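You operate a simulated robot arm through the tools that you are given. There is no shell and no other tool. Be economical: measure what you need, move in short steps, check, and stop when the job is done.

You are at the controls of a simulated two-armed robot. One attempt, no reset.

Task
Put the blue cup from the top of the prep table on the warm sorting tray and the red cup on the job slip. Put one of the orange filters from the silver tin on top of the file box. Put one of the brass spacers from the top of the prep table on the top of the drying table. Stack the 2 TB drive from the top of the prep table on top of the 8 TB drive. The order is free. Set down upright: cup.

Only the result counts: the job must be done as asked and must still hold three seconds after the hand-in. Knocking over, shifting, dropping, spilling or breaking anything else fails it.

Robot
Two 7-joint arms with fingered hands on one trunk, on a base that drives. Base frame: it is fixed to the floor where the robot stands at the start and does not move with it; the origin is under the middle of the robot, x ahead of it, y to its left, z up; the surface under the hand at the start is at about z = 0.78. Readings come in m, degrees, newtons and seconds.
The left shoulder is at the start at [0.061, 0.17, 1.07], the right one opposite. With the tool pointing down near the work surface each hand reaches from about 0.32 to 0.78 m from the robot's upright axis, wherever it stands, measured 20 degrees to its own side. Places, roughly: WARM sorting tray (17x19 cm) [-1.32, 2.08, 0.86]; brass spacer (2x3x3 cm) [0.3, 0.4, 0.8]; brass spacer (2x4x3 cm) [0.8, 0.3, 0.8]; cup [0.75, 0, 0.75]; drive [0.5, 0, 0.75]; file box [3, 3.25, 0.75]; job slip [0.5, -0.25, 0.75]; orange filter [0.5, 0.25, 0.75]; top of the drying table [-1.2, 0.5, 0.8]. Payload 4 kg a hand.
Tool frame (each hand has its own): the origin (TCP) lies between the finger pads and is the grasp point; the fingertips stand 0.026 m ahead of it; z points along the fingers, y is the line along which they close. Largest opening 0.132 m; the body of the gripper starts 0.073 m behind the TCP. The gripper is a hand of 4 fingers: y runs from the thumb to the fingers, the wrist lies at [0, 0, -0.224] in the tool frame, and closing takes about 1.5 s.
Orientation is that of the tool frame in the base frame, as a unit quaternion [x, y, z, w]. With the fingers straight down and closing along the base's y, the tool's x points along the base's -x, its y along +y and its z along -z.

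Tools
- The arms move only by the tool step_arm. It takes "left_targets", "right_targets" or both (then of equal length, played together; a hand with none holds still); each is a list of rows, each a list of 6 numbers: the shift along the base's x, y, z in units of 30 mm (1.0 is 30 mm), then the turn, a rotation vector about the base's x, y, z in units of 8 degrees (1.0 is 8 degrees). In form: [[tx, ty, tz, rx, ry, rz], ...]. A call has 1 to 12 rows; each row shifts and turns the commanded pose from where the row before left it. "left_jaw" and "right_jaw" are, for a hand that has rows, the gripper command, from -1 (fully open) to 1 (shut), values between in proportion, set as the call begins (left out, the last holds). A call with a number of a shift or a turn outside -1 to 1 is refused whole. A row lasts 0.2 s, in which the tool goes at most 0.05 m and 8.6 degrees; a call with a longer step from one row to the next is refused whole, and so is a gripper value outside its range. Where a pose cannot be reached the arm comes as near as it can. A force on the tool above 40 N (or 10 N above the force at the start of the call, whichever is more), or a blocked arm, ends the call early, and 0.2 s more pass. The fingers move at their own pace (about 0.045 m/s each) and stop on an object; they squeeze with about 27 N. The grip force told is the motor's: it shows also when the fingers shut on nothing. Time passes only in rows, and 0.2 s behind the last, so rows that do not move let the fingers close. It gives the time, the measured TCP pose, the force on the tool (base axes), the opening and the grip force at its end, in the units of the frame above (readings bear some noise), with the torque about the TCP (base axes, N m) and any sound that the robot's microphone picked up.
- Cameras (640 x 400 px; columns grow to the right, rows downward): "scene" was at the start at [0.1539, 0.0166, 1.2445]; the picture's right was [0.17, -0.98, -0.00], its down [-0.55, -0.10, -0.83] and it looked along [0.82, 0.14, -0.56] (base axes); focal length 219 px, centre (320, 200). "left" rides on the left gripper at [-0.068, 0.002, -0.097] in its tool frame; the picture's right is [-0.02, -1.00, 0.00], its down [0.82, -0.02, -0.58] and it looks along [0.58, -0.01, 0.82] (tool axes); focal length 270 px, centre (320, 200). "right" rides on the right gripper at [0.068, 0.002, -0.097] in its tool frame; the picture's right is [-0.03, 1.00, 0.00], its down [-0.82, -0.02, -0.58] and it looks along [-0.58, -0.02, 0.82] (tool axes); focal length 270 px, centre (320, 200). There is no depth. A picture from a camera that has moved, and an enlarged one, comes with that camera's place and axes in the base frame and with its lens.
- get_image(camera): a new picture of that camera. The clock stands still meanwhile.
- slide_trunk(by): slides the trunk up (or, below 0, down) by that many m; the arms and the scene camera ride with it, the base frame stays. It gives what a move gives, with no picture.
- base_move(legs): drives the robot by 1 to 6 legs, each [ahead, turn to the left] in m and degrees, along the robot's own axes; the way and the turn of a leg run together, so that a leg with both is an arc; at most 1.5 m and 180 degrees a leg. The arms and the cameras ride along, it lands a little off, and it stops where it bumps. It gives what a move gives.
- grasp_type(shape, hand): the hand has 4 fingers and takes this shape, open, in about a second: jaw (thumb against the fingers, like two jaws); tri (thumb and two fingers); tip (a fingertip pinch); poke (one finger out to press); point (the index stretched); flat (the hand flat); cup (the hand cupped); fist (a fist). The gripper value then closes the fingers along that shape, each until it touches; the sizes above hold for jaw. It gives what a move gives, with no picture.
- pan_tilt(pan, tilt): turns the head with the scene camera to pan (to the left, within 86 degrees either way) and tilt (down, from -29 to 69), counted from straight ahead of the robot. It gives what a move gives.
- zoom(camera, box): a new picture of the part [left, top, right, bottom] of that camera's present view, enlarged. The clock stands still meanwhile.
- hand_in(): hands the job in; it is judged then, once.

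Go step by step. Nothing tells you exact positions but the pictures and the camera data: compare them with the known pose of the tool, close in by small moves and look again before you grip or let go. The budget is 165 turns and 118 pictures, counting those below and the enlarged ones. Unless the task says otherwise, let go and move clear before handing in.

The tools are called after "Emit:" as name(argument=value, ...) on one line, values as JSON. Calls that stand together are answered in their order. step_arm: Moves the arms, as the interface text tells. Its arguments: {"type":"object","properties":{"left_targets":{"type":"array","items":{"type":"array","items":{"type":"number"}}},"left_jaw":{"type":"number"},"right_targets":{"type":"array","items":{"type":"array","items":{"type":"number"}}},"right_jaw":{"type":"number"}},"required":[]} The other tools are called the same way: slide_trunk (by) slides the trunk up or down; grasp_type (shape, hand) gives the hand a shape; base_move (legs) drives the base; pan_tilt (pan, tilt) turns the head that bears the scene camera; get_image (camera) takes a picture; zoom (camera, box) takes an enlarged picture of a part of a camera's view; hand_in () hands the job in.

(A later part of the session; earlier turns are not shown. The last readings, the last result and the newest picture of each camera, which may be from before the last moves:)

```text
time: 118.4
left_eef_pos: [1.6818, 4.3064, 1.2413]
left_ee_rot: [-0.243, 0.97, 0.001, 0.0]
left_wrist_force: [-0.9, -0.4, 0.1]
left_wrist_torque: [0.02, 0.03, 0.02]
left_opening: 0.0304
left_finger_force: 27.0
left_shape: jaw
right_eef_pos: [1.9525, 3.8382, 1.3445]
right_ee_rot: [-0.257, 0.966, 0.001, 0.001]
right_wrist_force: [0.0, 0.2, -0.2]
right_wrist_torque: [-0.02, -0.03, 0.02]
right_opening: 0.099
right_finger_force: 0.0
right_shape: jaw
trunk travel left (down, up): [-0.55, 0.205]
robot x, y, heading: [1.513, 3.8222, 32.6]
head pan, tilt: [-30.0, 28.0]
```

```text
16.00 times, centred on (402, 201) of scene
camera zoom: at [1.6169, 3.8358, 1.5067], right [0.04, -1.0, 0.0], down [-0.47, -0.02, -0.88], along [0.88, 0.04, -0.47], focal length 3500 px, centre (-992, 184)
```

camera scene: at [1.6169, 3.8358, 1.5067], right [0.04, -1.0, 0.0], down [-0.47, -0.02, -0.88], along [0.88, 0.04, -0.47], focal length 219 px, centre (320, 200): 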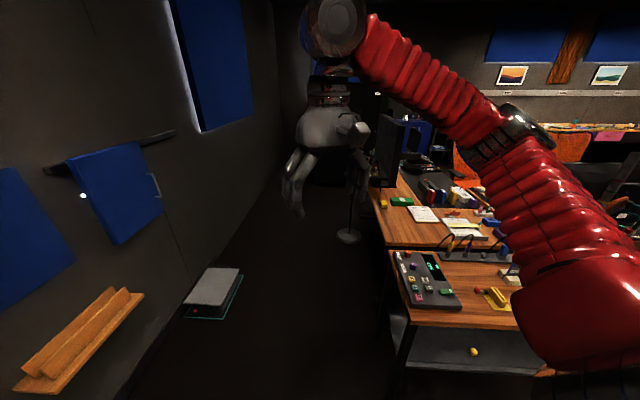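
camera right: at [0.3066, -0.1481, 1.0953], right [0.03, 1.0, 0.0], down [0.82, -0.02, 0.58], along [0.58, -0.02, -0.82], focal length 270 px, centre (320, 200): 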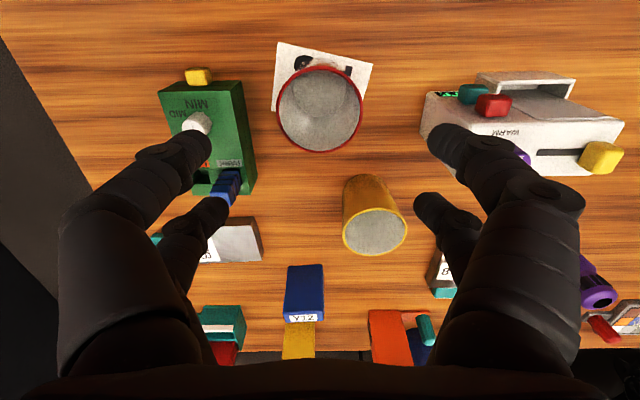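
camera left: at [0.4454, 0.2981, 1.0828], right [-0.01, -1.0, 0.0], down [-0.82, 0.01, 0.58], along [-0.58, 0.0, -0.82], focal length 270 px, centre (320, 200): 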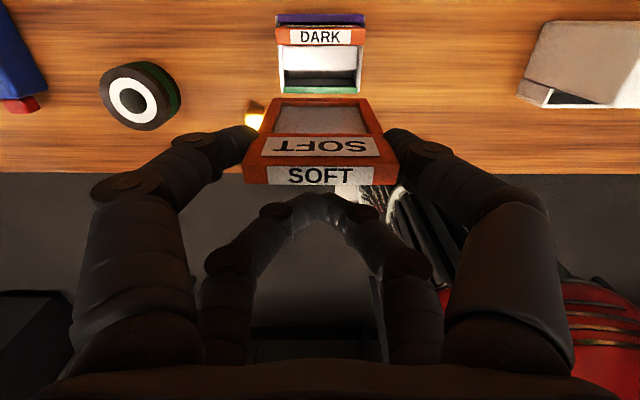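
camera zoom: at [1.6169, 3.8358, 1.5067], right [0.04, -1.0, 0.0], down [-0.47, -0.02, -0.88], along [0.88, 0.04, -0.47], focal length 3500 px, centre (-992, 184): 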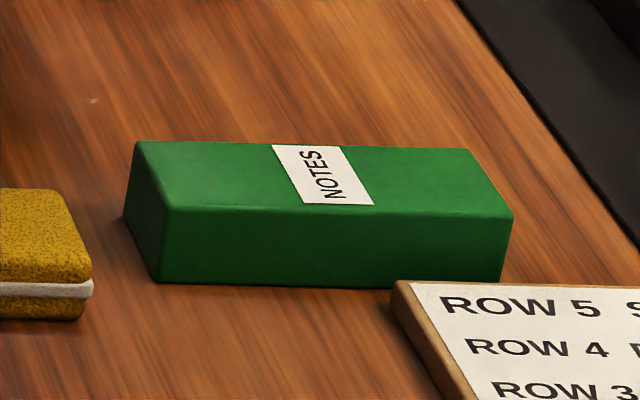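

The green "NOTES" box is the only box at that place: its top is about 6×14.5 cm, centre (2.987, 3.32), z≈0.79. I'll approach it from the north side.

Emit:
base_move(legs=[[0, -24], [1.33, 0]])

Emit:
base_move(legs=[[0, -35], [0, -35], [0, -28]])

Emit:
pan_tilt(pan=5, tilt=45)

Emit:
get_image(camera="scene")

```text
time: 126.5
left_eef_pos: [3.1675, 4.4061, 1.2408]
left_ee_rot: [-0.041, 0.999, 0.002, -0.001]
left_wrist_force: [0.3, 0.3, -0.6]
left_wrist_torque: [-0.03, 0.02, 0.01]
left_opening: 0.0303
left_finger_force: 27.0
left_shape: jaw
right_eef_pos: [3.2317, 3.8687, 1.3441]
right_ee_rot: [-0.056, 0.998, 0.001, 0.002]
right_wrist_force: [-0.2, -0.9, 0.3]
right_wrist_torque: [0.0, 0.03, -0.01]
right_opening: 0.099
right_finger_force: 0.1
right_shape: jaw
trunk travel left (down, up): [-0.55, 0.205]
robot x, y, heading: [2.8199, 4.0337, 9.2]
head pan, tilt: [-30.0, 28.0]
```

```text
time: 130.0
left_eef_pos: [3.3262, 3.9616, 1.2439]
left_ee_rot: [0.424, 0.906, 0.003, 0.0]
left_wrist_force: [-0.3, -0.7, 0.4]
left_wrist_torque: [0.04, -0.03, -0.02]
left_opening: 0.0301
left_finger_force: 26.9
left_shape: jaw
right_eef_pos: [2.9242, 3.5996, 1.3463]
right_ee_rot: [0.411, 0.911, 0.001, 0.003]
right_wrist_force: [-0.9, -0.3, 1.3]
right_wrist_torque: [0.05, -0.1, 0.02]
right_opening: 0.0989
right_finger_force: 0.0
right_shape: jaw
trunk travel left (down, up): [-0.55, 0.205]
robot x, y, heading: [2.8555, 4.0647, -47.3]
head pan, tilt: [-30.0, 28.0]
stopped in leg 2: the robot was blocked; the commanded pose is now the measured one
```

```text
time: 131.0
left_eef_pos: [3.3293, 3.963, 1.2424]
left_ee_rot: [0.423, 0.906, 0.001, -0.001]
left_wrist_force: [0.3, 0.5, -1.3]
left_wrist_torque: [0.02, 0.04, -0.02]
left_opening: 0.0303
left_finger_force: 27.1
left_shape: jaw
right_eef_pos: [2.9262, 3.6035, 1.3465]
right_ee_rot: [0.411, 0.912, 0.001, 0.003]
right_wrist_force: [-0.3, -0.5, 0.6]
right_wrist_torque: [0.01, -0.01, 0.01]
right_opening: 0.0991
right_finger_force: 0.1
right_shape: jaw
trunk travel left (down, up): [-0.55, 0.205]
robot x, y, heading: [2.8512, 4.0678, -47.3]
head pan, tilt: [5.0, 45.0]
```

```text
66 pictures are left
camera scene: at [2.9236, 4.0008, 1.4809], right [-0.67, -0.74, 0.0], down [-0.52, 0.48, -0.71], along [0.52, -0.48, -0.71], focal length 219 px, centre (320, 200)
```

scene: 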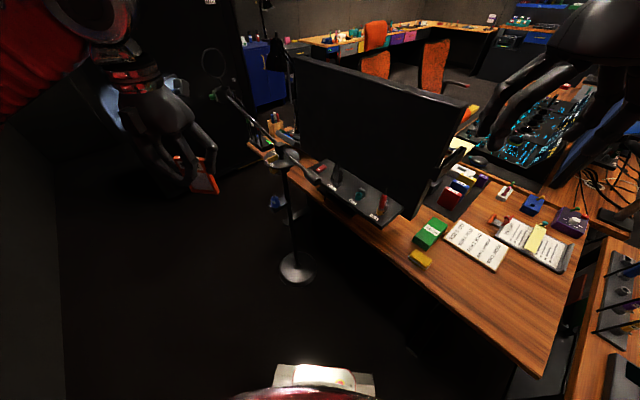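

A mic stand stands at about (3.62, 3.58), clear of my path. I'll finish the turn.

Emit:
base_move(legs=[[0, -22], [0, -20]])

Emit:
get_image(camera="scene")

```text
time: 133.9
left_eef_pos: [3.1364, 3.6699, 1.2429]
left_ee_rot: [0.72, 0.694, 0.001, 0.0]
left_wrist_force: [-0.5, 1.0, -0.9]
left_wrist_torque: [-0.02, 0.0, 0.03]
left_opening: 0.03
left_finger_force: 27.0
left_shape: jaw
right_eef_pos: [2.5983, 3.6722, 1.3472]
right_ee_rot: [0.71, 0.705, -0.001, 0.003]
right_wrist_force: [0.7, 0.0, -0.2]
right_wrist_torque: [-0.02, -0.01, -0.03]
right_opening: 0.099
right_finger_force: 0.2
right_shape: jaw
trunk travel left (down, up): [-0.55, 0.205]
robot x, y, heading: [2.8967, 4.0629, -88.6]
head pan, tilt: [5.0, 45.0]
```

```text
65 pictures are left
camera scene: at [2.9013, 3.9696, 1.4809], right [-0.99, -0.11, 0.0], down [-0.08, 0.7, -0.71], along [0.08, -0.7, -0.71], focal length 219 px, centre (320, 200)
```

scene: 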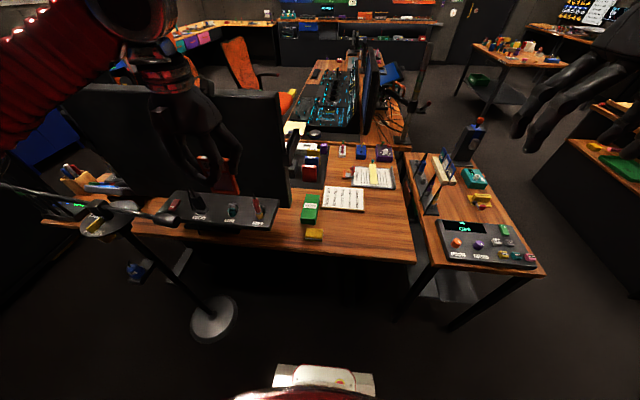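

Box centre is about (3.0, 3.33). I'll move 14 cm nearer and bring the left hand above it, checking the clearance to the monitor.

Emit:
base_move(legs=[[0.14, 0]])

Emit:
get_image(camera="left")

Emit:
get_image(camera="scene")

```text
time: 135.2
left_eef_pos: [3.1421, 3.5283, 1.2431]
left_ee_rot: [0.72, 0.694, 0.001, 0.0]
left_wrist_force: [-0.8, -0.3, -0.7]
left_wrist_torque: [0.05, 0.05, 0.0]
left_opening: 0.0301
left_finger_force: 25.9
left_shape: jaw
right_eef_pos: [2.6025, 3.5309, 1.3467]
right_ee_rot: [0.71, 0.704, 0.0, 0.003]
right_wrist_force: [0.7, 0.1, 0.2]
right_wrist_torque: [0.04, 0.02, -0.02]
right_opening: 0.0988
right_finger_force: 0.1
right_shape: jaw
trunk travel left (down, up): [-0.55, 0.205]
robot x, y, heading: [2.8988, 3.925, -88.9]
head pan, tilt: [5.0, 45.0]
```

```text
64 pictures are left
camera left: at [3.1414, 3.4595, 1.3394], right [-1.0, 0.01, 0.0], down [0.01, 0.82, 0.58], along [0.01, 0.58, -0.82], focal length 270 px, centre (320, 200)
```

left: 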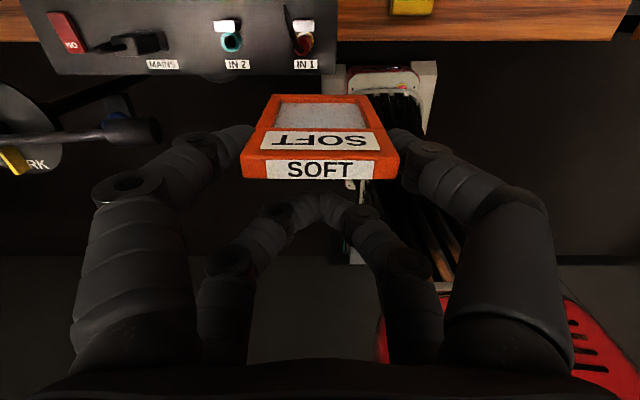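

```text
63 pictures are left
camera scene: at [2.9058, 3.8276, 1.4808], right [-0.99, -0.11, 0.0], down [-0.08, 0.7, -0.71], along [0.08, -0.7, -0.71], focal length 219 px, centre (320, 200)
```

scene: 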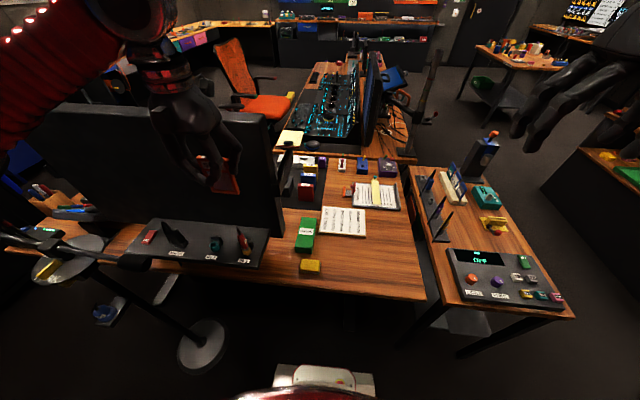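

The monitor edge (x≈3.07) is too near for my forearm from here. I'll reposition to the north-west, about (2.6, 3.9) heading -60°, so that the arm reaches in beside the monitor.

Emit:
base_move(legs=[[-0.14, 0], [0, 35], [0, 35], [0, 19]])

Emit:
base_move(legs=[[-0.45, 0], [0, -30], [0, -30]])

```text
time: 139.6
left_eef_pos: [3.3615, 4.0425, 1.2439]
left_ee_rot: [0.312, 0.95, -0.001, -0.002]
left_wrist_force: [0.7, -0.3, -0.4]
left_wrist_torque: [-0.07, 0.02, -0.03]
left_opening: 0.0297
left_finger_force: 26.9
left_shape: jaw
right_eef_pos: [3.0539, 3.5994, 1.3502]
right_ee_rot: [0.298, 0.955, -0.001, 0.003]
right_wrist_force: [0.4, 0.1, 0.6]
right_wrist_torque: [-0.02, 0.04, 0.02]
right_opening: 0.099
right_finger_force: 0.1
right_shape: jaw
trunk travel left (down, up): [-0.55, 0.205]
robot x, y, heading: [2.8678, 4.0226, -31.2]
head pan, tilt: [5.0, 45.0]
stopped in leg 3: the robot was blocked; the commanded pose is now the measured one
```

```text
time: 144.4
left_eef_pos: [2.9086, 4.0134, 1.2466]
left_ee_rot: [0.557, 0.83, 0.002, 0.0]
left_wrist_force: [-0.5, 0.7, -0.2]
left_wrist_torque: [0.04, -0.05, 0.0]
left_opening: 0.0299
left_finger_force: 27.0
left_shape: jaw
right_eef_pos: [2.4137, 3.7927, 1.3489]
right_ee_rot: [0.545, 0.838, 0.001, 0.005]
right_wrist_force: [-0.3, -0.6, -1.0]
right_wrist_torque: [0.03, -0.05, -0.01]
right_opening: 0.099
right_finger_force: 0.1
right_shape: jaw
trunk travel left (down, up): [-0.55, 0.205]
robot x, y, heading: [2.503, 4.2673, -62.2]
head pan, tilt: [5.0, 45.0]
stopped in leg 3: the robot was blocked; the commanded pose is now the measured one
```

Now at (2.50, 4.27), heading -62°. I'll drive up .35 and lower the trunk partly, then look.

Emit:
base_move(legs=[[0.35, 0]])

Emit:
slide_trunk(by=-0.12)

Emit:
pan_tilt(pan=0, tilt=40)

Emit:
get_image(camera="scene")

```text
time: 146.7
left_eef_pos: [3.0744, 3.7032, 1.246]
left_ee_rot: [0.557, 0.83, 0.001, 0.0]
left_wrist_force: [0.3, -0.5, -0.3]
left_wrist_torque: [0.04, -0.01, 0.0]
left_opening: 0.03
left_finger_force: 27.3
left_shape: jaw
right_eef_pos: [2.5806, 3.4822, 1.3493]
right_ee_rot: [0.545, 0.839, 0.0, 0.003]
right_wrist_force: [0.3, -0.4, -0.6]
right_wrist_torque: [0.02, 0.01, 0.0]
right_opening: 0.099
right_finger_force: 0.0
right_shape: jaw
trunk travel left (down, up): [-0.55, 0.205]
robot x, y, heading: [2.6663, 3.9594, -62.4]
head pan, tilt: [5.0, 45.0]
```

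```text
time: 148.2
left_eef_pos: [3.0725, 3.7038, 1.1272]
left_ee_rot: [0.557, 0.831, 0.0, 0.0]
left_wrist_force: [0.0, 0.2, -0.1]
left_wrist_torque: [-0.01, 0.01, 0.0]
left_opening: 0.0302
left_finger_force: 26.6
left_shape: jaw
right_eef_pos: [2.5791, 3.4841, 1.23]
right_ee_rot: [0.545, 0.839, -0.001, 0.004]
right_wrist_force: [0.1, 0.8, 0.2]
right_wrist_torque: [-0.02, 0.01, 0.02]
right_opening: 0.0992
right_finger_force: 0.0
right_shape: jaw
trunk travel left (down, up): [-0.43, 0.325]
robot x, y, heading: [2.6682, 3.9597, -62.3]
head pan, tilt: [5.0, 45.0]
```

```text
time: 148.9
left_eef_pos: [3.0736, 3.7052, 1.1254]
left_ee_rot: [0.558, 0.83, 0.0, 0.0]
left_wrist_force: [0.6, 0.0, -0.4]
left_wrist_torque: [0.04, 0.01, 0.0]
left_opening: 0.03
left_finger_force: 27.1
left_shape: jaw
right_eef_pos: [2.5795, 3.4829, 1.2289]
right_ee_rot: [0.544, 0.839, 0.0, 0.004]
right_wrist_force: [-0.2, -0.9, 0.7]
right_wrist_torque: [0.02, 0.02, 0.01]
right_opening: 0.099
right_finger_force: 0.2
right_shape: jaw
trunk travel left (down, up): [-0.43, 0.325]
robot x, y, heading: [2.6692, 3.9578, -62.5]
head pan, tilt: [0.0, 40.0]
```

```text
62 pictures are left
camera scene: at [2.7212, 3.8563, 1.3674], right [-0.89, -0.46, 0.0], down [-0.3, 0.57, -0.77], along [0.36, -0.68, -0.64], focal length 219 px, centre (320, 200)
```

scene: 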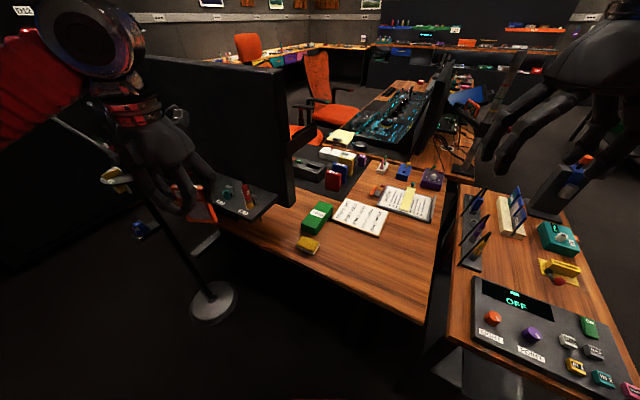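

The box is at (3.01, 3.33) and the monitor edge at x≈3.08–3.11. I'll creep forward 8 cm and bring the hand in west of the monitor.

Emit:
base_move(legs=[[0.08, 0]])

Emit:
step_arm(left_targets=[[-1, -0.6, 0, 0, 0, -0.233], [-1, -0.6, 0, 0, 0, -0.233], [-1, -0.6, 0, 0, 0, -0.233], [-1, -0.6, 0, 0, 0, -0.233], [-1, -0.6, 0, 0, 0, -0.233], [-1, -0.6, 0, 0, 0, -0.233], [0, -1, -0.3, 0, 0, -0.233], [0, -1, -0.3, 0, 0, -0.233], [0, -1, -0.3, 0, 0, -0.233], [0, -1, -0.3, 0, 0, -0.233], [0, -1, -0.3, 0, 0, -0.233], [0, -1, -0.3, 0, 0, -0.233]])

Emit:
get_image(camera="scene")

Emit:
get_image(camera="left")

```text
time: 150.0
left_eef_pos: [3.1115, 3.6315, 1.1259]
left_ee_rot: [0.557, 0.83, 0.001, 0.0]
left_wrist_force: [-0.7, -0.4, -0.8]
left_wrist_torque: [0.04, 0.04, 0.05]
left_opening: 0.0301
left_finger_force: 27.0
left_shape: jaw
right_eef_pos: [2.618, 3.4118, 1.2305]
right_ee_rot: [0.544, 0.839, 0.0, 0.004]
right_wrist_force: [0.6, 0.0, 0.1]
right_wrist_torque: [0.04, 0.03, 0.0]
right_opening: 0.0993
right_finger_force: 0.1
right_shape: jaw
trunk travel left (down, up): [-0.43, 0.325]
robot x, y, heading: [2.7069, 3.8834, -62.3]
head pan, tilt: [0.0, 40.0]
```

```text
time: 152.6
left_eef_pos: [2.9316, 3.3435, 1.0723]
left_ee_rot: [0.707, 0.707, 0.001, 0.0]
left_wrist_force: [-0.7, -0.2, -1.0]
left_wrist_torque: [0.01, -0.02, 0.0]
left_opening: 0.0298
left_finger_force: 26.8
left_shape: jaw
right_eef_pos: [2.6171, 3.4114, 1.2297]
right_ee_rot: [0.545, 0.839, 0.0, 0.003]
right_wrist_force: [0.1, -0.6, 0.0]
right_wrist_torque: [0.0, -0.03, 0.02]
right_opening: 0.099
right_finger_force: 0.0
right_shape: jaw
trunk travel left (down, up): [-0.43, 0.325]
robot x, y, heading: [2.7065, 3.8855, -62.2]
head pan, tilt: [0.0, 40.0]
```

```text
61 pictures are left
camera scene: at [2.7583, 3.7836, 1.3674], right [-0.89, -0.46, 0.0], down [-0.3, 0.57, -0.77], along [0.36, -0.68, -0.64], focal length 219 px, centre (320, 200)
```

scene: 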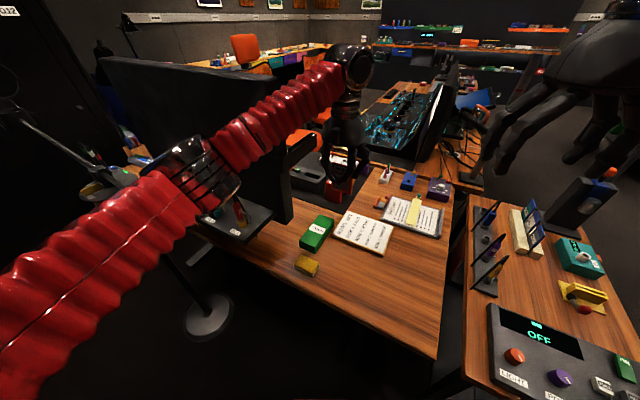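

```text
60 pictures are left
camera left: at [2.9324, 3.2755, 1.1685], right [-1.0, -0.03, 0.0], down [-0.02, 0.82, 0.58], along [-0.01, 0.58, -0.82], focal length 270 px, centre (320, 200)
```

left: 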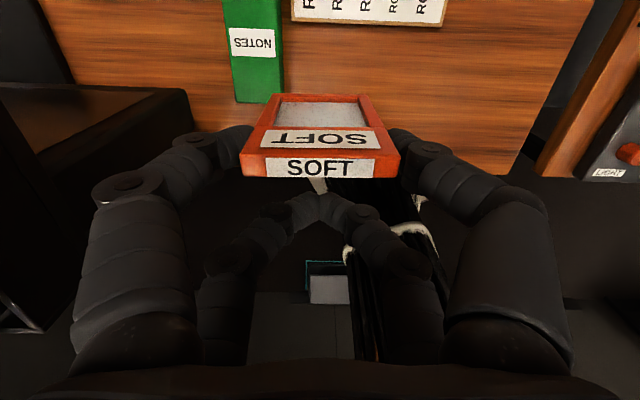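

The box spans about x 2.98–3.047, y 3.25–3.39. I'll lean the hand 15°, move over it and lower to just above.

Emit:
step_arm(left_targets=[[0.3, 0, 0, 0.94, 0, 0], [0.3, 0, 0, 0.94, 0, 0], [0.6, 0, -0.8, 0, 0, 0], [0.6, 0, -0.8, 0, 0, 0], [0.75, 0, -0.8, 0, 0, 0], [0, -0.1, -0.9, 0, 0, 0], [0, 0, -0.9, 0, 0, 0], [0, 0, -0.6, 0, 0, 0]])

Emit:
get_image(camera="left")

Emit:
zoom(camera="scene", box=[230, 120, 430, 280])

```text
time: 154.4
left_eef_pos: [3.0271, 3.353, 0.9279]
left_ee_rot: [0.7, 0.702, 0.095, -0.092]
left_wrist_force: [-0.8, 0.2, 0.1]
left_wrist_torque: [-0.01, -0.03, 0.01]
left_opening: 0.0308
left_finger_force: 26.8
left_shape: jaw
left hand out of reach, approached as far as the arm can: row 2, 6
right_eef_pos: [2.615, 3.4117, 1.2309]
right_ee_rot: [0.546, 0.838, 0.0, 0.004]
right_wrist_force: [0.0, 0.2, 0.3]
right_wrist_torque: [0.02, -0.05, 0.0]
right_opening: 0.0991
right_finger_force: 0.1
right_shape: jaw
trunk travel left (down, up): [-0.43, 0.325]
robot x, y, heading: [2.7057, 3.8873, -62.4]
head pan, tilt: [0.0, 40.0]
```

```text
59 pictures are left
camera left: at [3.0274, 3.2616, 1.0035], right [-1.0, -0.03, -0.01], down [-0.03, 0.64, 0.77], along [-0.01, 0.77, -0.64], focal length 270 px, centre (320, 200)
```

left: 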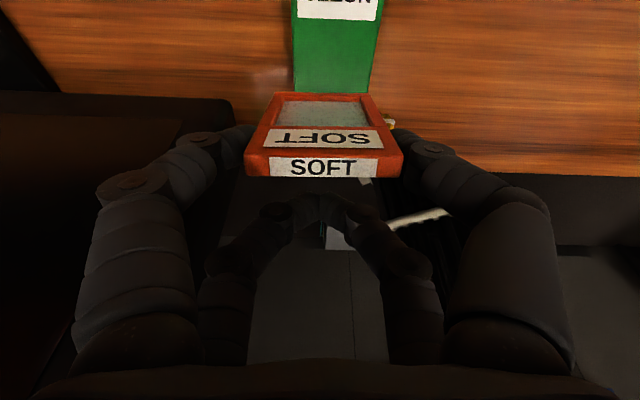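

```text
2.50 times, centred on (330, 200) of scene
camera zoom: at [2.7567, 3.7851, 1.3675], right [-0.89, -0.46, 0.0], down [-0.3, 0.57, -0.77], along [0.36, -0.68, -0.64], focal length 547 px, centre (295, 200)
```

zoom: 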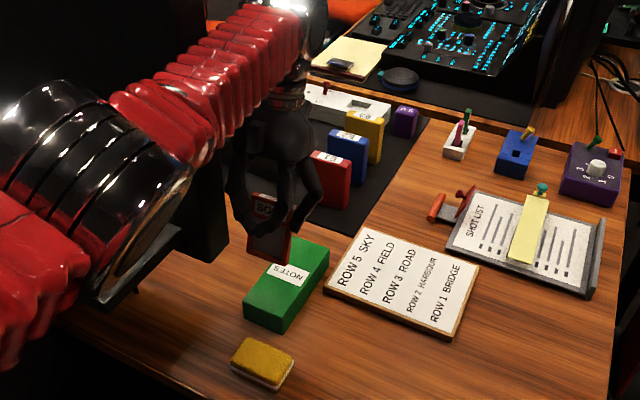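

The filter is above the box; I'll shift 12 mm west and descend, feeling for contact.

Emit:
step_arm(left_targets=[[-0.4, -0.15, -0.3, 0, 0, 0], [0, 0, -0.5, 0, 0, 0], [0, 0, -0.5, 0, 0, 0], [0, 0, -0.4, 0, 0, 0], [0, 0, 0, 0, 0, 0]])

Emit:
zoom(camera="scene", box=[270, 160, 390, 256])

Emit:
get_image(camera="left")

```text
time: 155.6
left_eef_pos: [3.0125, 3.3558, 0.878]
left_ee_rot: [0.7, 0.702, 0.093, -0.093]
left_wrist_force: [-0.7, -0.9, -0.6]
left_wrist_torque: [0.04, -0.01, 0.01]
left_opening: 0.0307
left_finger_force: 26.5
left_shape: jaw
left hand out of reach, approached as far as the arm can: row 1, 4
right_eef_pos: [2.6171, 3.4125, 1.2301]
right_ee_rot: [0.545, 0.839, 0.0, 0.002]
right_wrist_force: [0.1, 0.9, 0.3]
right_wrist_torque: [-0.02, -0.02, 0.0]
right_opening: 0.0989
right_finger_force: 0.1
right_shape: jaw
trunk travel left (down, up): [-0.43, 0.325]
robot x, y, heading: [2.7041, 3.8885, -62.2]
head pan, tilt: [0.0, 40.0]
```

```text
4.17 times, centred on (330, 208) of scene
camera zoom: at [2.759, 3.7842, 1.3674], right [-0.89, -0.46, 0.0], down [-0.3, 0.57, -0.77], along [0.36, -0.68, -0.64], focal length 911 px, centre (278, 167)
```

zoom: 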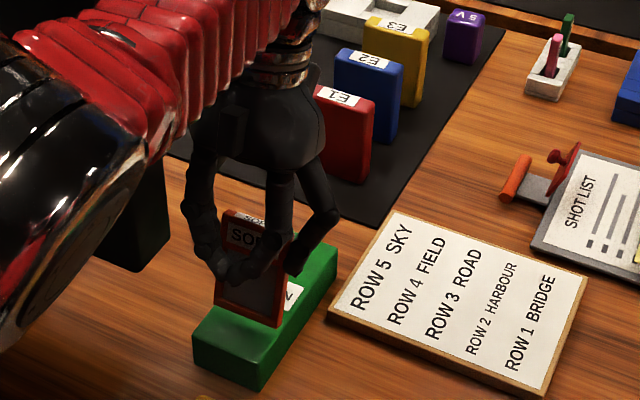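

```text
56 pictures are left
camera left: at [3.0145, 3.2654, 0.9541], right [-1.0, -0.02, -0.01], down [-0.02, 0.64, 0.77], along [-0.01, 0.77, -0.64], focal length 270 px, centre (320, 200)
```

left: 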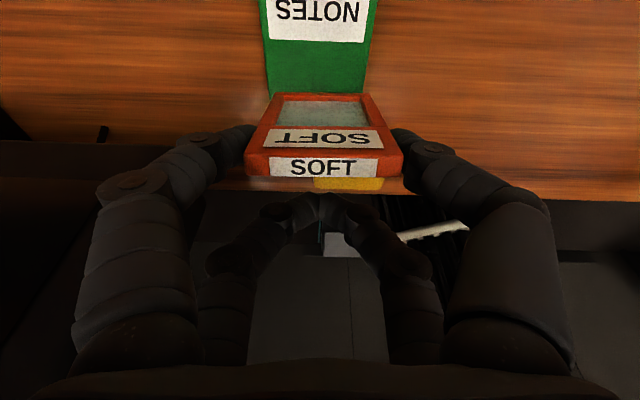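

The arm is near its limit, so I'll creep the base forward 3 cm and correct x, then lower.

Emit:
base_move(legs=[[0.03, 0]])

Emit:
step_arm(left_targets=[[-0.4, 0, 0, 0, 0, 0], [0, 0, -0.25, 0, 0, 0], [0, 0, 0, 0, 0, 0]])

Emit:
get_image(camera="left")

```text
time: 156.4
left_eef_pos: [3.0229, 3.3311, 0.8798]
left_ee_rot: [0.702, 0.7, 0.094, -0.092]
left_wrist_force: [0.0, -0.8, -0.9]
left_wrist_torque: [0.03, -0.03, 0.0]
left_opening: 0.0307
left_finger_force: 26.8
left_shape: jaw
right_eef_pos: [2.6283, 3.3867, 1.2293]
right_ee_rot: [0.544, 0.839, 0.0, 0.005]
right_wrist_force: [0.6, 0.0, 0.8]
right_wrist_torque: [0.0, -0.02, 0.01]
right_opening: 0.099
right_finger_force: 0.0
right_shape: jaw
trunk travel left (down, up): [-0.43, 0.325]
robot x, y, heading: [2.7198, 3.8619, -62.4]
head pan, tilt: [0.0, 40.0]
```

```text
time: 157.2
left_eef_pos: [3.0129, 3.3298, 0.8702]
left_ee_rot: [0.702, 0.7, 0.094, -0.093]
left_wrist_force: [0.5, 0.3, -0.4]
left_wrist_torque: [0.02, 0.03, -0.03]
left_opening: 0.0303
left_finger_force: 26.6
left_shape: jaw
right_eef_pos: [2.6294, 3.3851, 1.2308]
right_ee_rot: [0.545, 0.839, 0.0, 0.004]
right_wrist_force: [0.1, -0.3, 0.3]
right_wrist_torque: [0.05, -0.03, -0.01]
right_opening: 0.0991
right_finger_force: 0.1
right_shape: jaw
trunk travel left (down, up): [-0.43, 0.325]
robot x, y, heading: [2.7182, 3.8613, -62.5]
head pan, tilt: [0.0, 40.0]
```

```text
55 pictures are left
camera left: at [3.0137, 3.2388, 0.9464], right [-1.0, -0.02, -0.01], down [-0.02, 0.64, 0.77], along [-0.01, 0.77, -0.64], focal length 270 px, centre (320, 200)
```

left: 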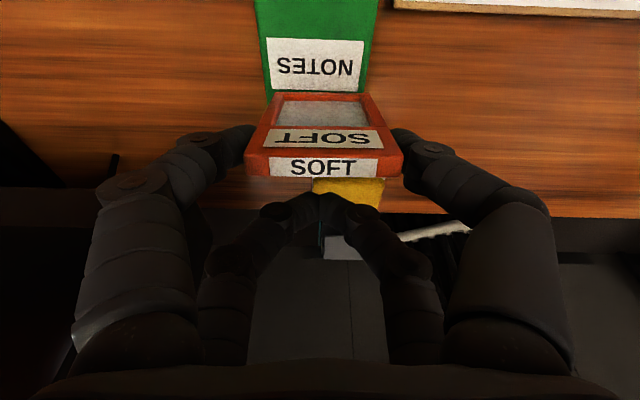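

Well centred. Lowering in small steps to contact.

Emit:
step_arm(left_targets=[[0, 0, -0.1, 0, 0, 0], [0, 0, -0.1, 0, 0, 0], [0, 0, 0, 0, 0, 0]])

Emit:
step_arm(left_targets=[[0, 0, -0.1, 0, 0, 0], [0, 0, -0.1, 0, 0, 0], [0, 0, 0, 0, 0, 0]])

Emit:
zoom(camera="scene", box=[270, 160, 390, 256])

```text
time: 158.0
left_eef_pos: [3.0128, 3.3307, 0.8647]
left_ee_rot: [0.701, 0.701, 0.094, -0.093]
left_wrist_force: [0.2, -0.9, 2.4]
left_wrist_torque: [-0.04, 0.06, 0.03]
left_opening: 0.0307
left_finger_force: 26.6
left_shape: jaw
right_eef_pos: [2.6307, 3.3853, 1.2304]
right_ee_rot: [0.545, 0.839, 0.0, 0.004]
right_wrist_force: [-0.5, 0.5, 0.8]
right_wrist_torque: [-0.03, -0.01, 0.05]
right_opening: 0.0989
right_finger_force: 0.0
right_shape: jaw
trunk travel left (down, up): [-0.43, 0.325]
robot x, y, heading: [2.7194, 3.8593, -62.3]
head pan, tilt: [0.0, 40.0]
```

```text
time: 158.8
left_eef_pos: [3.0128, 3.3322, 0.862]
left_ee_rot: [0.702, 0.7, 0.093, -0.092]
left_wrist_force: [-1.8, -3.2, 23.3]
left_wrist_torque: [-0.4, 0.2, 0.04]
left_opening: 0.0311
left_finger_force: 26.7
left_shape: jaw
right_eef_pos: [2.6305, 3.3871, 1.2319]
right_ee_rot: [0.545, 0.839, 0.0, 0.004]
right_wrist_force: [0.2, 0.2, -0.1]
right_wrist_torque: [0.01, 0.02, 0.01]
right_opening: 0.099
right_finger_force: 0.1
right_shape: jaw
trunk travel left (down, up): [-0.43, 0.325]
robot x, y, heading: [2.7181, 3.8609, -62.4]
head pan, tilt: [0.0, 40.0]
```

```text
4.17 times, centred on (330, 208) of scene
camera zoom: at [2.7716, 3.7593, 1.3678], right [-0.89, -0.46, 0.0], down [-0.3, 0.57, -0.77], along [0.36, -0.68, -0.64], focal length 911 px, centre (278, 167)
```

zoom: 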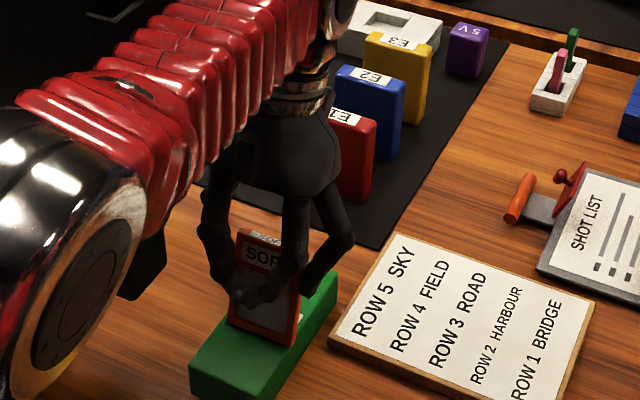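

In contact. I'll relieve the load and open modestly so it tips gently southward onto the box.

Emit:
step_arm(left_targets=[[0, 0, 0.13, 0, 0, 0], [0, 0, 0, 0, 0, 0]])

Emit:
step_arm(left_targets=[[0, 0, 0, 0, 0, 0], [0, 0, 0, 0, 0, 0], [0, 0, 0, 0, 0, 0], [0, 0, 0, 0, 0, 0], [0, 0, 0, 0, 0, 0], [0, 0, 0, 0, 0, 0]], left_jaw=-0.25)

Emit:
get_image(camera="left")

```text
time: 159.4
left_eef_pos: [3.0116, 3.3318, 0.8627]
left_ee_rot: [0.701, 0.701, 0.094, -0.093]
left_wrist_force: [-2.1, -2.9, 12.9]
left_wrist_torque: [-0.24, 0.13, 0.05]
left_opening: 0.0312
left_finger_force: 27.0
left_shape: jaw
right_eef_pos: [2.6292, 3.3859, 1.2314]
right_ee_rot: [0.545, 0.838, -0.001, 0.004]
right_wrist_force: [0.4, -0.4, 0.4]
right_wrist_torque: [0.02, -0.02, 0.01]
right_opening: 0.0988
right_finger_force: 0.0
right_shape: jaw
trunk travel left (down, up): [-0.43, 0.325]
robot x, y, heading: [2.7178, 3.8625, -62.2]
head pan, tilt: [0.0, 40.0]
```

```text
time: 160.8
left_eef_pos: [3.0136, 3.3309, 0.8622]
left_ee_rot: [0.701, 0.701, 0.093, -0.094]
left_wrist_force: [0.0, 0.1, -0.7]
left_wrist_torque: [0.0, 0.03, 0.02]
left_opening: 0.0824
left_finger_force: 0.0
left_shape: jaw
right_eef_pos: [2.6304, 3.3853, 1.2312]
right_ee_rot: [0.545, 0.838, 0.0, 0.003]
right_wrist_force: [0.4, -0.1, 0.1]
right_wrist_torque: [0.02, -0.02, -0.01]
right_opening: 0.0988
right_finger_force: 0.1
right_shape: jaw
trunk travel left (down, up): [-0.43, 0.325]
robot x, y, heading: [2.7191, 3.8584, -62.3]
head pan, tilt: [0.0, 40.0]
```

```text
53 pictures are left
camera left: at [3.0144, 3.2397, 0.9383], right [-1.0, -0.02, -0.01], down [-0.02, 0.64, 0.77], along [-0.01, 0.77, -0.64], focal length 270 px, centre (320, 200)
```

left: 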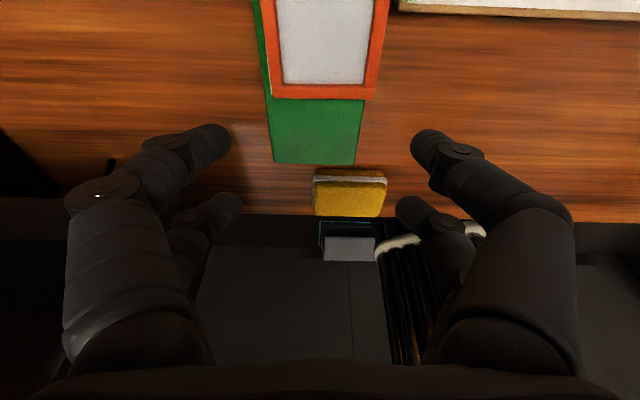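

The filter lies flat on the box. Retreating up, then back out.

Emit:
step_arm(left_targets=[[0, 0, 0.6, 0, 0, 0], [0, 0, 1, 0, 0, 0], [0, 0, 1, 0, 0, 0], [-0.2, 0, 1, 0, 0, 0], [-0.6, 0, 1, 0, 0, 0], [-0.8, 0, 1, 0, 0, 0], [-0.8, 0, 1, -0.5, 0, 0], [-0.5, 0.5, 0.5, -0.5, 0, 0], [0, 1, 0, -0.5, 0, 0], [0, 1, 0, -0.4, 0, 0], [0, 1, 0, 0, 0, 0], [0, 1, 0, 0, 0, 0]])

Emit:
zoom(camera="scene", box=[230, 130, 430, 280])

```text
time: 161.7
left_eef_pos: [3.0152, 3.3286, 0.9448]
left_ee_rot: [0.693, 0.71, 0.083, -0.095]
left_wrist_force: [-8.6, -3.7, -7.0]
left_wrist_torque: [0.56, -0.55, -0.33]
left_opening: 0.0822
left_finger_force: 0.1
left_shape: jaw
right_eef_pos: [2.6302, 3.3849, 1.2311]
right_ee_rot: [0.545, 0.838, -0.001, 0.003]
right_wrist_force: [0.3, 0.3, 0.4]
right_wrist_torque: [0.01, 0.02, -0.03]
right_opening: 0.0989
right_finger_force: 0.0
right_shape: jaw
trunk travel left (down, up): [-0.43, 0.325]
robot x, y, heading: [2.7208, 3.8574, -62.2]
head pan, tilt: [0.0, 40.0]
stopped in row 4 (left hand): the force on the tool passed its limit at 60 N (the readings are from after the stop); the commanded pose is now the measured one
```

```text
2.67 times, centred on (330, 205) of scene
camera zoom: at [2.7728, 3.7571, 1.3674], right [-0.89, -0.46, 0.0], down [-0.3, 0.57, -0.77], along [0.36, -0.68, -0.64], focal length 583 px, centre (293, 187)
```

zoom: 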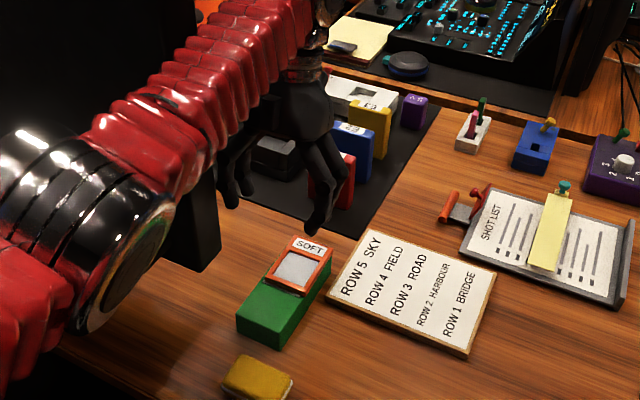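

The filter sits well on the box, but the hand brushed something on its east side (likely the monitor edge). I'll move west first, then up.

Emit:
step_arm(left_targets=[[-0.3, 0, 0, 0, 0, 0], [-0.6, 0, 0, 0, 0, 0], [-0.8, 0, 0, 0, 0, 0], [-0.8, 0, 0.2, 0, 0, 0], [-0.6, 0, 0.4, 0, 0, 0]])

Emit:
get_image(camera="scene")

```text
time: 162.9
left_eef_pos: [2.9229, 3.329, 0.9635]
left_ee_rot: [0.692, 0.711, 0.085, -0.094]
left_wrist_force: [-0.4, 0.4, -0.6]
left_wrist_torque: [0.03, 0.01, -0.03]
left_opening: 0.0822
left_finger_force: 0.1
left_shape: jaw
right_eef_pos: [2.63, 3.3842, 1.2326]
right_ee_rot: [0.545, 0.839, 0.0, 0.004]
right_wrist_force: [-0.4, 0.7, -1.1]
right_wrist_torque: [0.02, -0.06, 0.01]
right_opening: 0.0988
right_finger_force: 0.0
right_shape: jaw
trunk travel left (down, up): [-0.43, 0.325]
robot x, y, heading: [2.7216, 3.8573, -62.1]
head pan, tilt: [0.0, 40.0]
```

```text
51 pictures are left
camera scene: at [2.7724, 3.7578, 1.3675], right [-0.89, -0.46, 0.0], down [-0.3, 0.57, -0.77], along [0.36, -0.68, -0.64], focal length 219 px, centre (320, 200)
```

scene: 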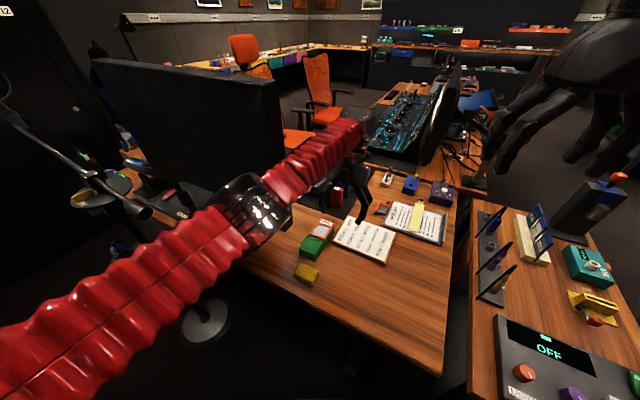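

The monitor looks unmoved. Raising and retracting the hand north-west.

Emit:
step_arm(left_targets=[[-0.3, 0, 1, 0, 0, 0], [-0.3, 0, 1, -0.5, 0, 0], [0, 0.3, 1, -0.5, 0, 0], [0, 0.5, 0.8, -0.5, 0, 0], [0, 0.9, 0.3, -0.4, 0, 0], [0, 1, 0, 0, 0, 0], [0, 1, 0, 0, 0, 0], [0, 1, 0, 0, 0, 0]])

Emit:
zoom(camera="scene", box=[200, 40, 440, 290])

```text
time: 164.7
left_eef_pos: [2.9056, 3.4702, 1.0863]
left_ee_rot: [0.698, 0.716, -0.011, -0.002]
left_wrist_force: [0.1, 0.7, 1.2]
left_wrist_torque: [0.01, 0.01, 0.0]
left_opening: 0.0824
left_finger_force: 0.0
left_shape: jaw
right_eef_pos: [2.6312, 3.3856, 1.2325]
right_ee_rot: [0.545, 0.838, -0.001, 0.004]
right_wrist_force: [-0.7, 0.6, 0.5]
right_wrist_torque: [-0.04, 0.05, -0.02]
right_opening: 0.0987
right_finger_force: 0.2
right_shape: jaw
trunk travel left (down, up): [-0.43, 0.325]
robot x, y, heading: [2.7243, 3.8577, -62.3]
head pan, tilt: [0.0, 40.0]
```

```text
1.60 times, centred on (320, 165) of scene
camera zoom: at [2.7729, 3.7582, 1.3675], right [-0.89, -0.46, 0.0], down [-0.3, 0.57, -0.77], along [0.36, -0.68, -0.64], focal length 350 px, centre (320, 256)
```

zoom: 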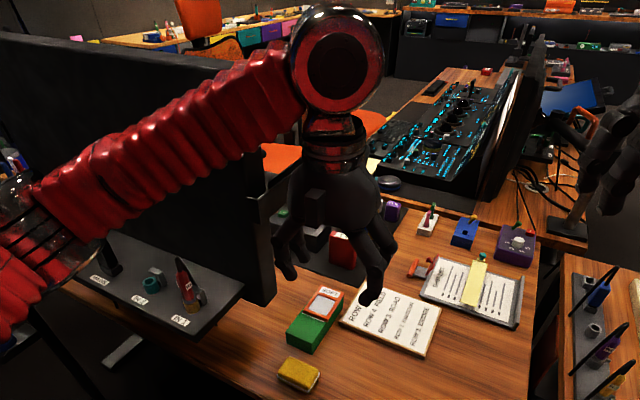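

Filter done. Now I head back to the far side of the prep table for the blue cup and a spacer: trunk up, back out, turn west.

Emit:
slide_trunk(by=0.15)

Emit:
base_move(legs=[[-0.35, 0], [0, -30], [0, -30], [0, -30], [0, -27]])

```text
time: 166.4
left_eef_pos: [2.9065, 3.4692, 1.2362]
left_ee_rot: [0.699, 0.715, -0.011, -0.001]
left_wrist_force: [-0.2, -0.1, 0.2]
left_wrist_torque: [-0.01, 0.01, 0.02]
left_opening: 0.0825
left_finger_force: 0.2
left_shape: jaw
right_eef_pos: [2.6297, 3.3854, 1.3814]
right_ee_rot: [0.544, 0.839, -0.001, 0.005]
right_wrist_force: [-0.2, 0.9, -0.1]
right_wrist_torque: [-0.01, -0.02, -0.01]
right_opening: 0.0992
right_finger_force: 0.0
right_shape: jaw
trunk travel left (down, up): [-0.58, 0.175]
robot x, y, heading: [2.7185, 3.8616, -62.1]
head pan, tilt: [0.0, 40.0]
```

```text
time: 171.4
left_eef_pos: [2.4079, 3.7672, 1.2361]
left_ee_rot: [0.921, 0.39, -0.007, -0.005]
left_wrist_force: [-0.6, 0.8, 0.3]
left_wrist_torque: [-0.07, -0.07, 0.02]
left_opening: 0.0825
left_finger_force: 0.0
left_shape: jaw
right_eef_pos: [2.1535, 3.9062, 1.3821]
right_ee_rot: [0.827, 0.562, -0.002, 0.004]
right_wrist_force: [-0.2, 1.1, 0.3]
right_wrist_torque: [-0.08, -0.07, -0.01]
right_opening: 0.099
right_finger_force: 0.0
right_shape: jaw
trunk travel left (down, up): [-0.58, 0.175]
robot x, y, heading: [2.5989, 4.1627, -108.7]
head pan, tilt: [0.0, 40.0]
stopped in leg 3: the robot was blocked; the commanded pose is now the measured one
```

The turns seem to stop after some 45° per call, so I'll turn in calls of at most 40°.

Emit:
base_move(legs=[[0, -40]])

Emit:
base_move(legs=[[0, -33], [1.05, 0]])

Emit:
base_move(legs=[[0, 40]])

Emit:
base_move(legs=[[0, 40]])

```text
time: 173.9
left_eef_pos: [2.1975, 3.9778, 1.2357]
left_ee_rot: [0.999, 0.052, -0.005, -0.009]
left_wrist_force: [0.0, 0.1, -0.4]
left_wrist_torque: [-0.01, -0.02, 0.01]
left_opening: 0.0825
left_finger_force: 0.1
left_shape: jaw
right_eef_pos: [2.0942, 4.2478, 1.382]
right_ee_rot: [0.969, 0.246, -0.003, 0.001]
right_wrist_force: [-0.4, 0.0, -1.0]
right_wrist_torque: [0.03, 0.02, 0.02]
right_opening: 0.0991
right_finger_force: 0.1
right_shape: jaw
trunk travel left (down, up): [-0.58, 0.175]
robot x, y, heading: [2.6142, 4.1295, -148.4]
head pan, tilt: [0.0, 40.0]
```

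```text
time: 176.3
left_eef_pos: [2.1807, 4.2343, 1.238]
left_ee_rot: [0.972, -0.234, -0.003, -0.008]
left_wrist_force: [0.6, 0.7, 0.1]
left_wrist_torque: [-0.03, 0.0, -0.01]
left_opening: 0.0825
left_finger_force: 0.0
left_shape: jaw
right_eef_pos: [2.2423, 4.517, 1.3829]
right_ee_rot: [0.999, -0.039, -0.004, 0.002]
right_wrist_force: [0.3, 0.0, -1.3]
right_wrist_torque: [-0.08, -0.01, 0.0]
right_opening: 0.099
right_finger_force: 0.1
right_shape: jaw
trunk travel left (down, up): [-0.58, 0.175]
robot x, y, heading: [2.6178, 4.0941, 178.7]
head pan, tilt: [0.0, 40.0]
stopped in leg 1: the robot was blocked; the commanded pose is now the measured one
```

```text
time: 178.8
left_eef_pos: [2.1966, 3.9218, 1.2394]
left_ee_rot: [0.994, 0.112, -0.007, -0.008]
left_wrist_force: [0.0, 0.6, -0.1]
left_wrist_torque: [0.01, 0.0, -0.02]
left_opening: 0.0823
left_finger_force: 0.0
left_shape: jaw
right_eef_pos: [2.0622, 4.1748, 1.3845]
right_ee_rot: [0.952, 0.305, -0.003, 0.002]
right_wrist_force: [0.1, -0.6, -0.5]
right_wrist_torque: [0.0, 0.02, -0.02]
right_opening: 0.0989
right_finger_force: 0.2
right_shape: jaw
trunk travel left (down, up): [-0.58, 0.175]
robot x, y, heading: [2.595, 4.1292, -141.4]
head pan, tilt: [0.0, 40.0]
```

```text
time: 181.2
left_eef_pos: [2.4212, 3.71, 1.239]
left_ee_rot: [0.895, 0.446, -0.009, -0.006]
left_wrist_force: [-1.0, -0.6, 0.2]
left_wrist_torque: [0.0, -0.02, -0.01]
left_opening: 0.0827
left_finger_force: 0.0
left_shape: jaw
right_eef_pos: [2.1548, 3.8177, 1.3847]
right_ee_rot: [0.79, 0.613, -0.003, 0.002]
right_wrist_force: [0.2, -0.1, -0.6]
right_wrist_torque: [-0.04, -0.03, 0.03]
right_opening: 0.0991
right_finger_force: 0.0
right_shape: jaw
trunk travel left (down, up): [-0.58, 0.175]
robot x, y, heading: [2.5539, 4.1306, -101.7]
head pan, tilt: [0.0, 40.0]
```

Chaining after a blocked turn was unhelpful; I'll turn back west one call at a time.

Emit:
base_move(legs=[[0, -40]])

Emit:
base_move(legs=[[0, -36]])

```text
time: 183.7
left_eef_pos: [2.1846, 3.8922, 1.2395]
left_ee_rot: [0.993, 0.116, -0.006, -0.008]
left_wrist_force: [1.7, -1.0, 0.6]
left_wrist_torque: [0.0, -0.02, 0.03]
left_opening: 0.0824
left_finger_force: 0.1
left_shape: jaw
right_eef_pos: [2.046, 4.1458, 1.3844]
right_ee_rot: [0.952, 0.307, -0.005, 0.002]
right_wrist_force: [0.1, -0.1, -0.4]
right_wrist_torque: [0.02, 0.01, 0.01]
right_opening: 0.0989
right_finger_force: 0.0
right_shape: jaw
trunk travel left (down, up): [-0.58, 0.175]
robot x, y, heading: [2.578, 4.1004, -141.2]
head pan, tilt: [0.0, 40.0]
```

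```text
time: 186.1
left_eef_pos: [2.134, 4.1693, 1.2397]
left_ee_rot: [0.979, -0.202, -0.003, -0.009]
left_wrist_force: [0.5, -1.5, 0.8]
left_wrist_torque: [0.0, -0.02, 0.01]
left_opening: 0.0823
left_finger_force: 0.1
left_shape: jaw
right_eef_pos: [2.1766, 4.4523, 1.3864]
right_ee_rot: [1.0, -0.007, -0.003, 0.0]
right_wrist_force: [0.5, -0.1, -0.9]
right_wrist_torque: [0.0, -0.02, -0.01]
right_opening: 0.0989
right_finger_force: 0.2
right_shape: jaw
trunk travel left (down, up): [-0.58, 0.175]
robot x, y, heading: [2.5736, 4.0659, -177.2]
head pan, tilt: [0.0, 40.0]
```

Emit:
base_move(legs=[[1.04, 0]])

Emit:
base_move(legs=[[0, 40]])

Emit:
base_move(legs=[[0, 40]])

```text
time: 191.4
left_eef_pos: [1.1066, 4.1204, 1.2396]
left_ee_rot: [0.979, -0.201, -0.005, -0.008]
left_wrist_force: [0.2, -0.4, -0.4]
left_wrist_torque: [-0.01, -0.04, -0.01]
left_opening: 0.0825
left_finger_force: 0.0
left_shape: jaw
right_eef_pos: [1.1489, 4.4054, 1.3859]
right_ee_rot: [1.0, -0.006, -0.005, 0.0]
right_wrist_force: [-0.7, -0.1, 1.0]
right_wrist_torque: [-0.01, 0.0, -0.01]
right_opening: 0.0991
right_finger_force: 0.1
right_shape: jaw
trunk travel left (down, up): [-0.58, 0.175]
robot x, y, heading: [1.5482, 4.0136, -177.6]
head pan, tilt: [0.0, 40.0]
```

```text
time: 193.9
left_eef_pos: [1.1438, 3.8128, 1.2412]
left_ee_rot: [0.99, 0.144, -0.006, -0.007]
left_wrist_force: [-0.3, 0.0, 0.3]
left_wrist_torque: [-0.01, 0.0, 0.0]
left_opening: 0.0827
left_finger_force: 0.0
left_shape: jaw
right_eef_pos: [0.9929, 4.0595, 1.3864]
right_ee_rot: [0.942, 0.336, -0.004, 0.002]
right_wrist_force: [0.0, 0.2, 0.5]
right_wrist_torque: [0.05, -0.01, 0.0]
right_opening: 0.099
right_finger_force: 0.0
right_shape: jaw
trunk travel left (down, up): [-0.58, 0.175]
robot x, y, heading: [1.5247, 4.0454, -137.8]
head pan, tilt: [0.0, 40.0]
```

```text
time: 196.4
left_eef_pos: [1.3805, 3.6187, 1.2419]
left_ee_rot: [0.881, 0.474, -0.008, -0.004]
left_wrist_force: [-0.5, 0.4, 0.7]
left_wrist_torque: [0.01, -0.01, -0.01]
left_opening: 0.0825
left_finger_force: 0.0
left_shape: jaw
right_eef_pos: [1.1062, 3.7114, 1.3882]
right_ee_rot: [0.771, 0.637, -0.004, 0.003]
right_wrist_force: [-0.9, 0.1, 0.4]
right_wrist_torque: [-0.01, 0.02, 0.01]
right_opening: 0.0989
right_finger_force: 0.1
right_shape: jaw
trunk travel left (down, up): [-0.58, 0.175]
robot x, y, heading: [1.4839, 4.0407, -98.1]
head pan, tilt: [0.0, 40.0]
```

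Emit:
base_move(legs=[[0, 10], [1.5, 0], [1.5, 0]])

```text
time: 211.8
left_eef_pos: [1.5482, 0.6072, 1.2425]
left_ee_rot: [0.839, 0.545, -0.009, -0.003]
left_wrist_force: [-0.6, 0.3, -0.2]
left_wrist_torque: [-0.01, 0.01, 0.01]
left_opening: 0.0824
left_finger_force: 0.0
left_shape: jaw
right_eef_pos: [1.2639, 0.6528, 1.3882]
right_ee_rot: [0.716, 0.698, -0.003, 0.003]
right_wrist_force: [-0.1, -0.4, -0.2]
right_wrist_torque: [-0.02, 0.02, 0.0]
right_opening: 0.0988
right_finger_force: 0.1
right_shape: jaw
trunk travel left (down, up): [-0.58, 0.175]
robot x, y, heading: [1.5808, 1.0462, -88.4]
head pan, tilt: [0.0, 40.0]
```

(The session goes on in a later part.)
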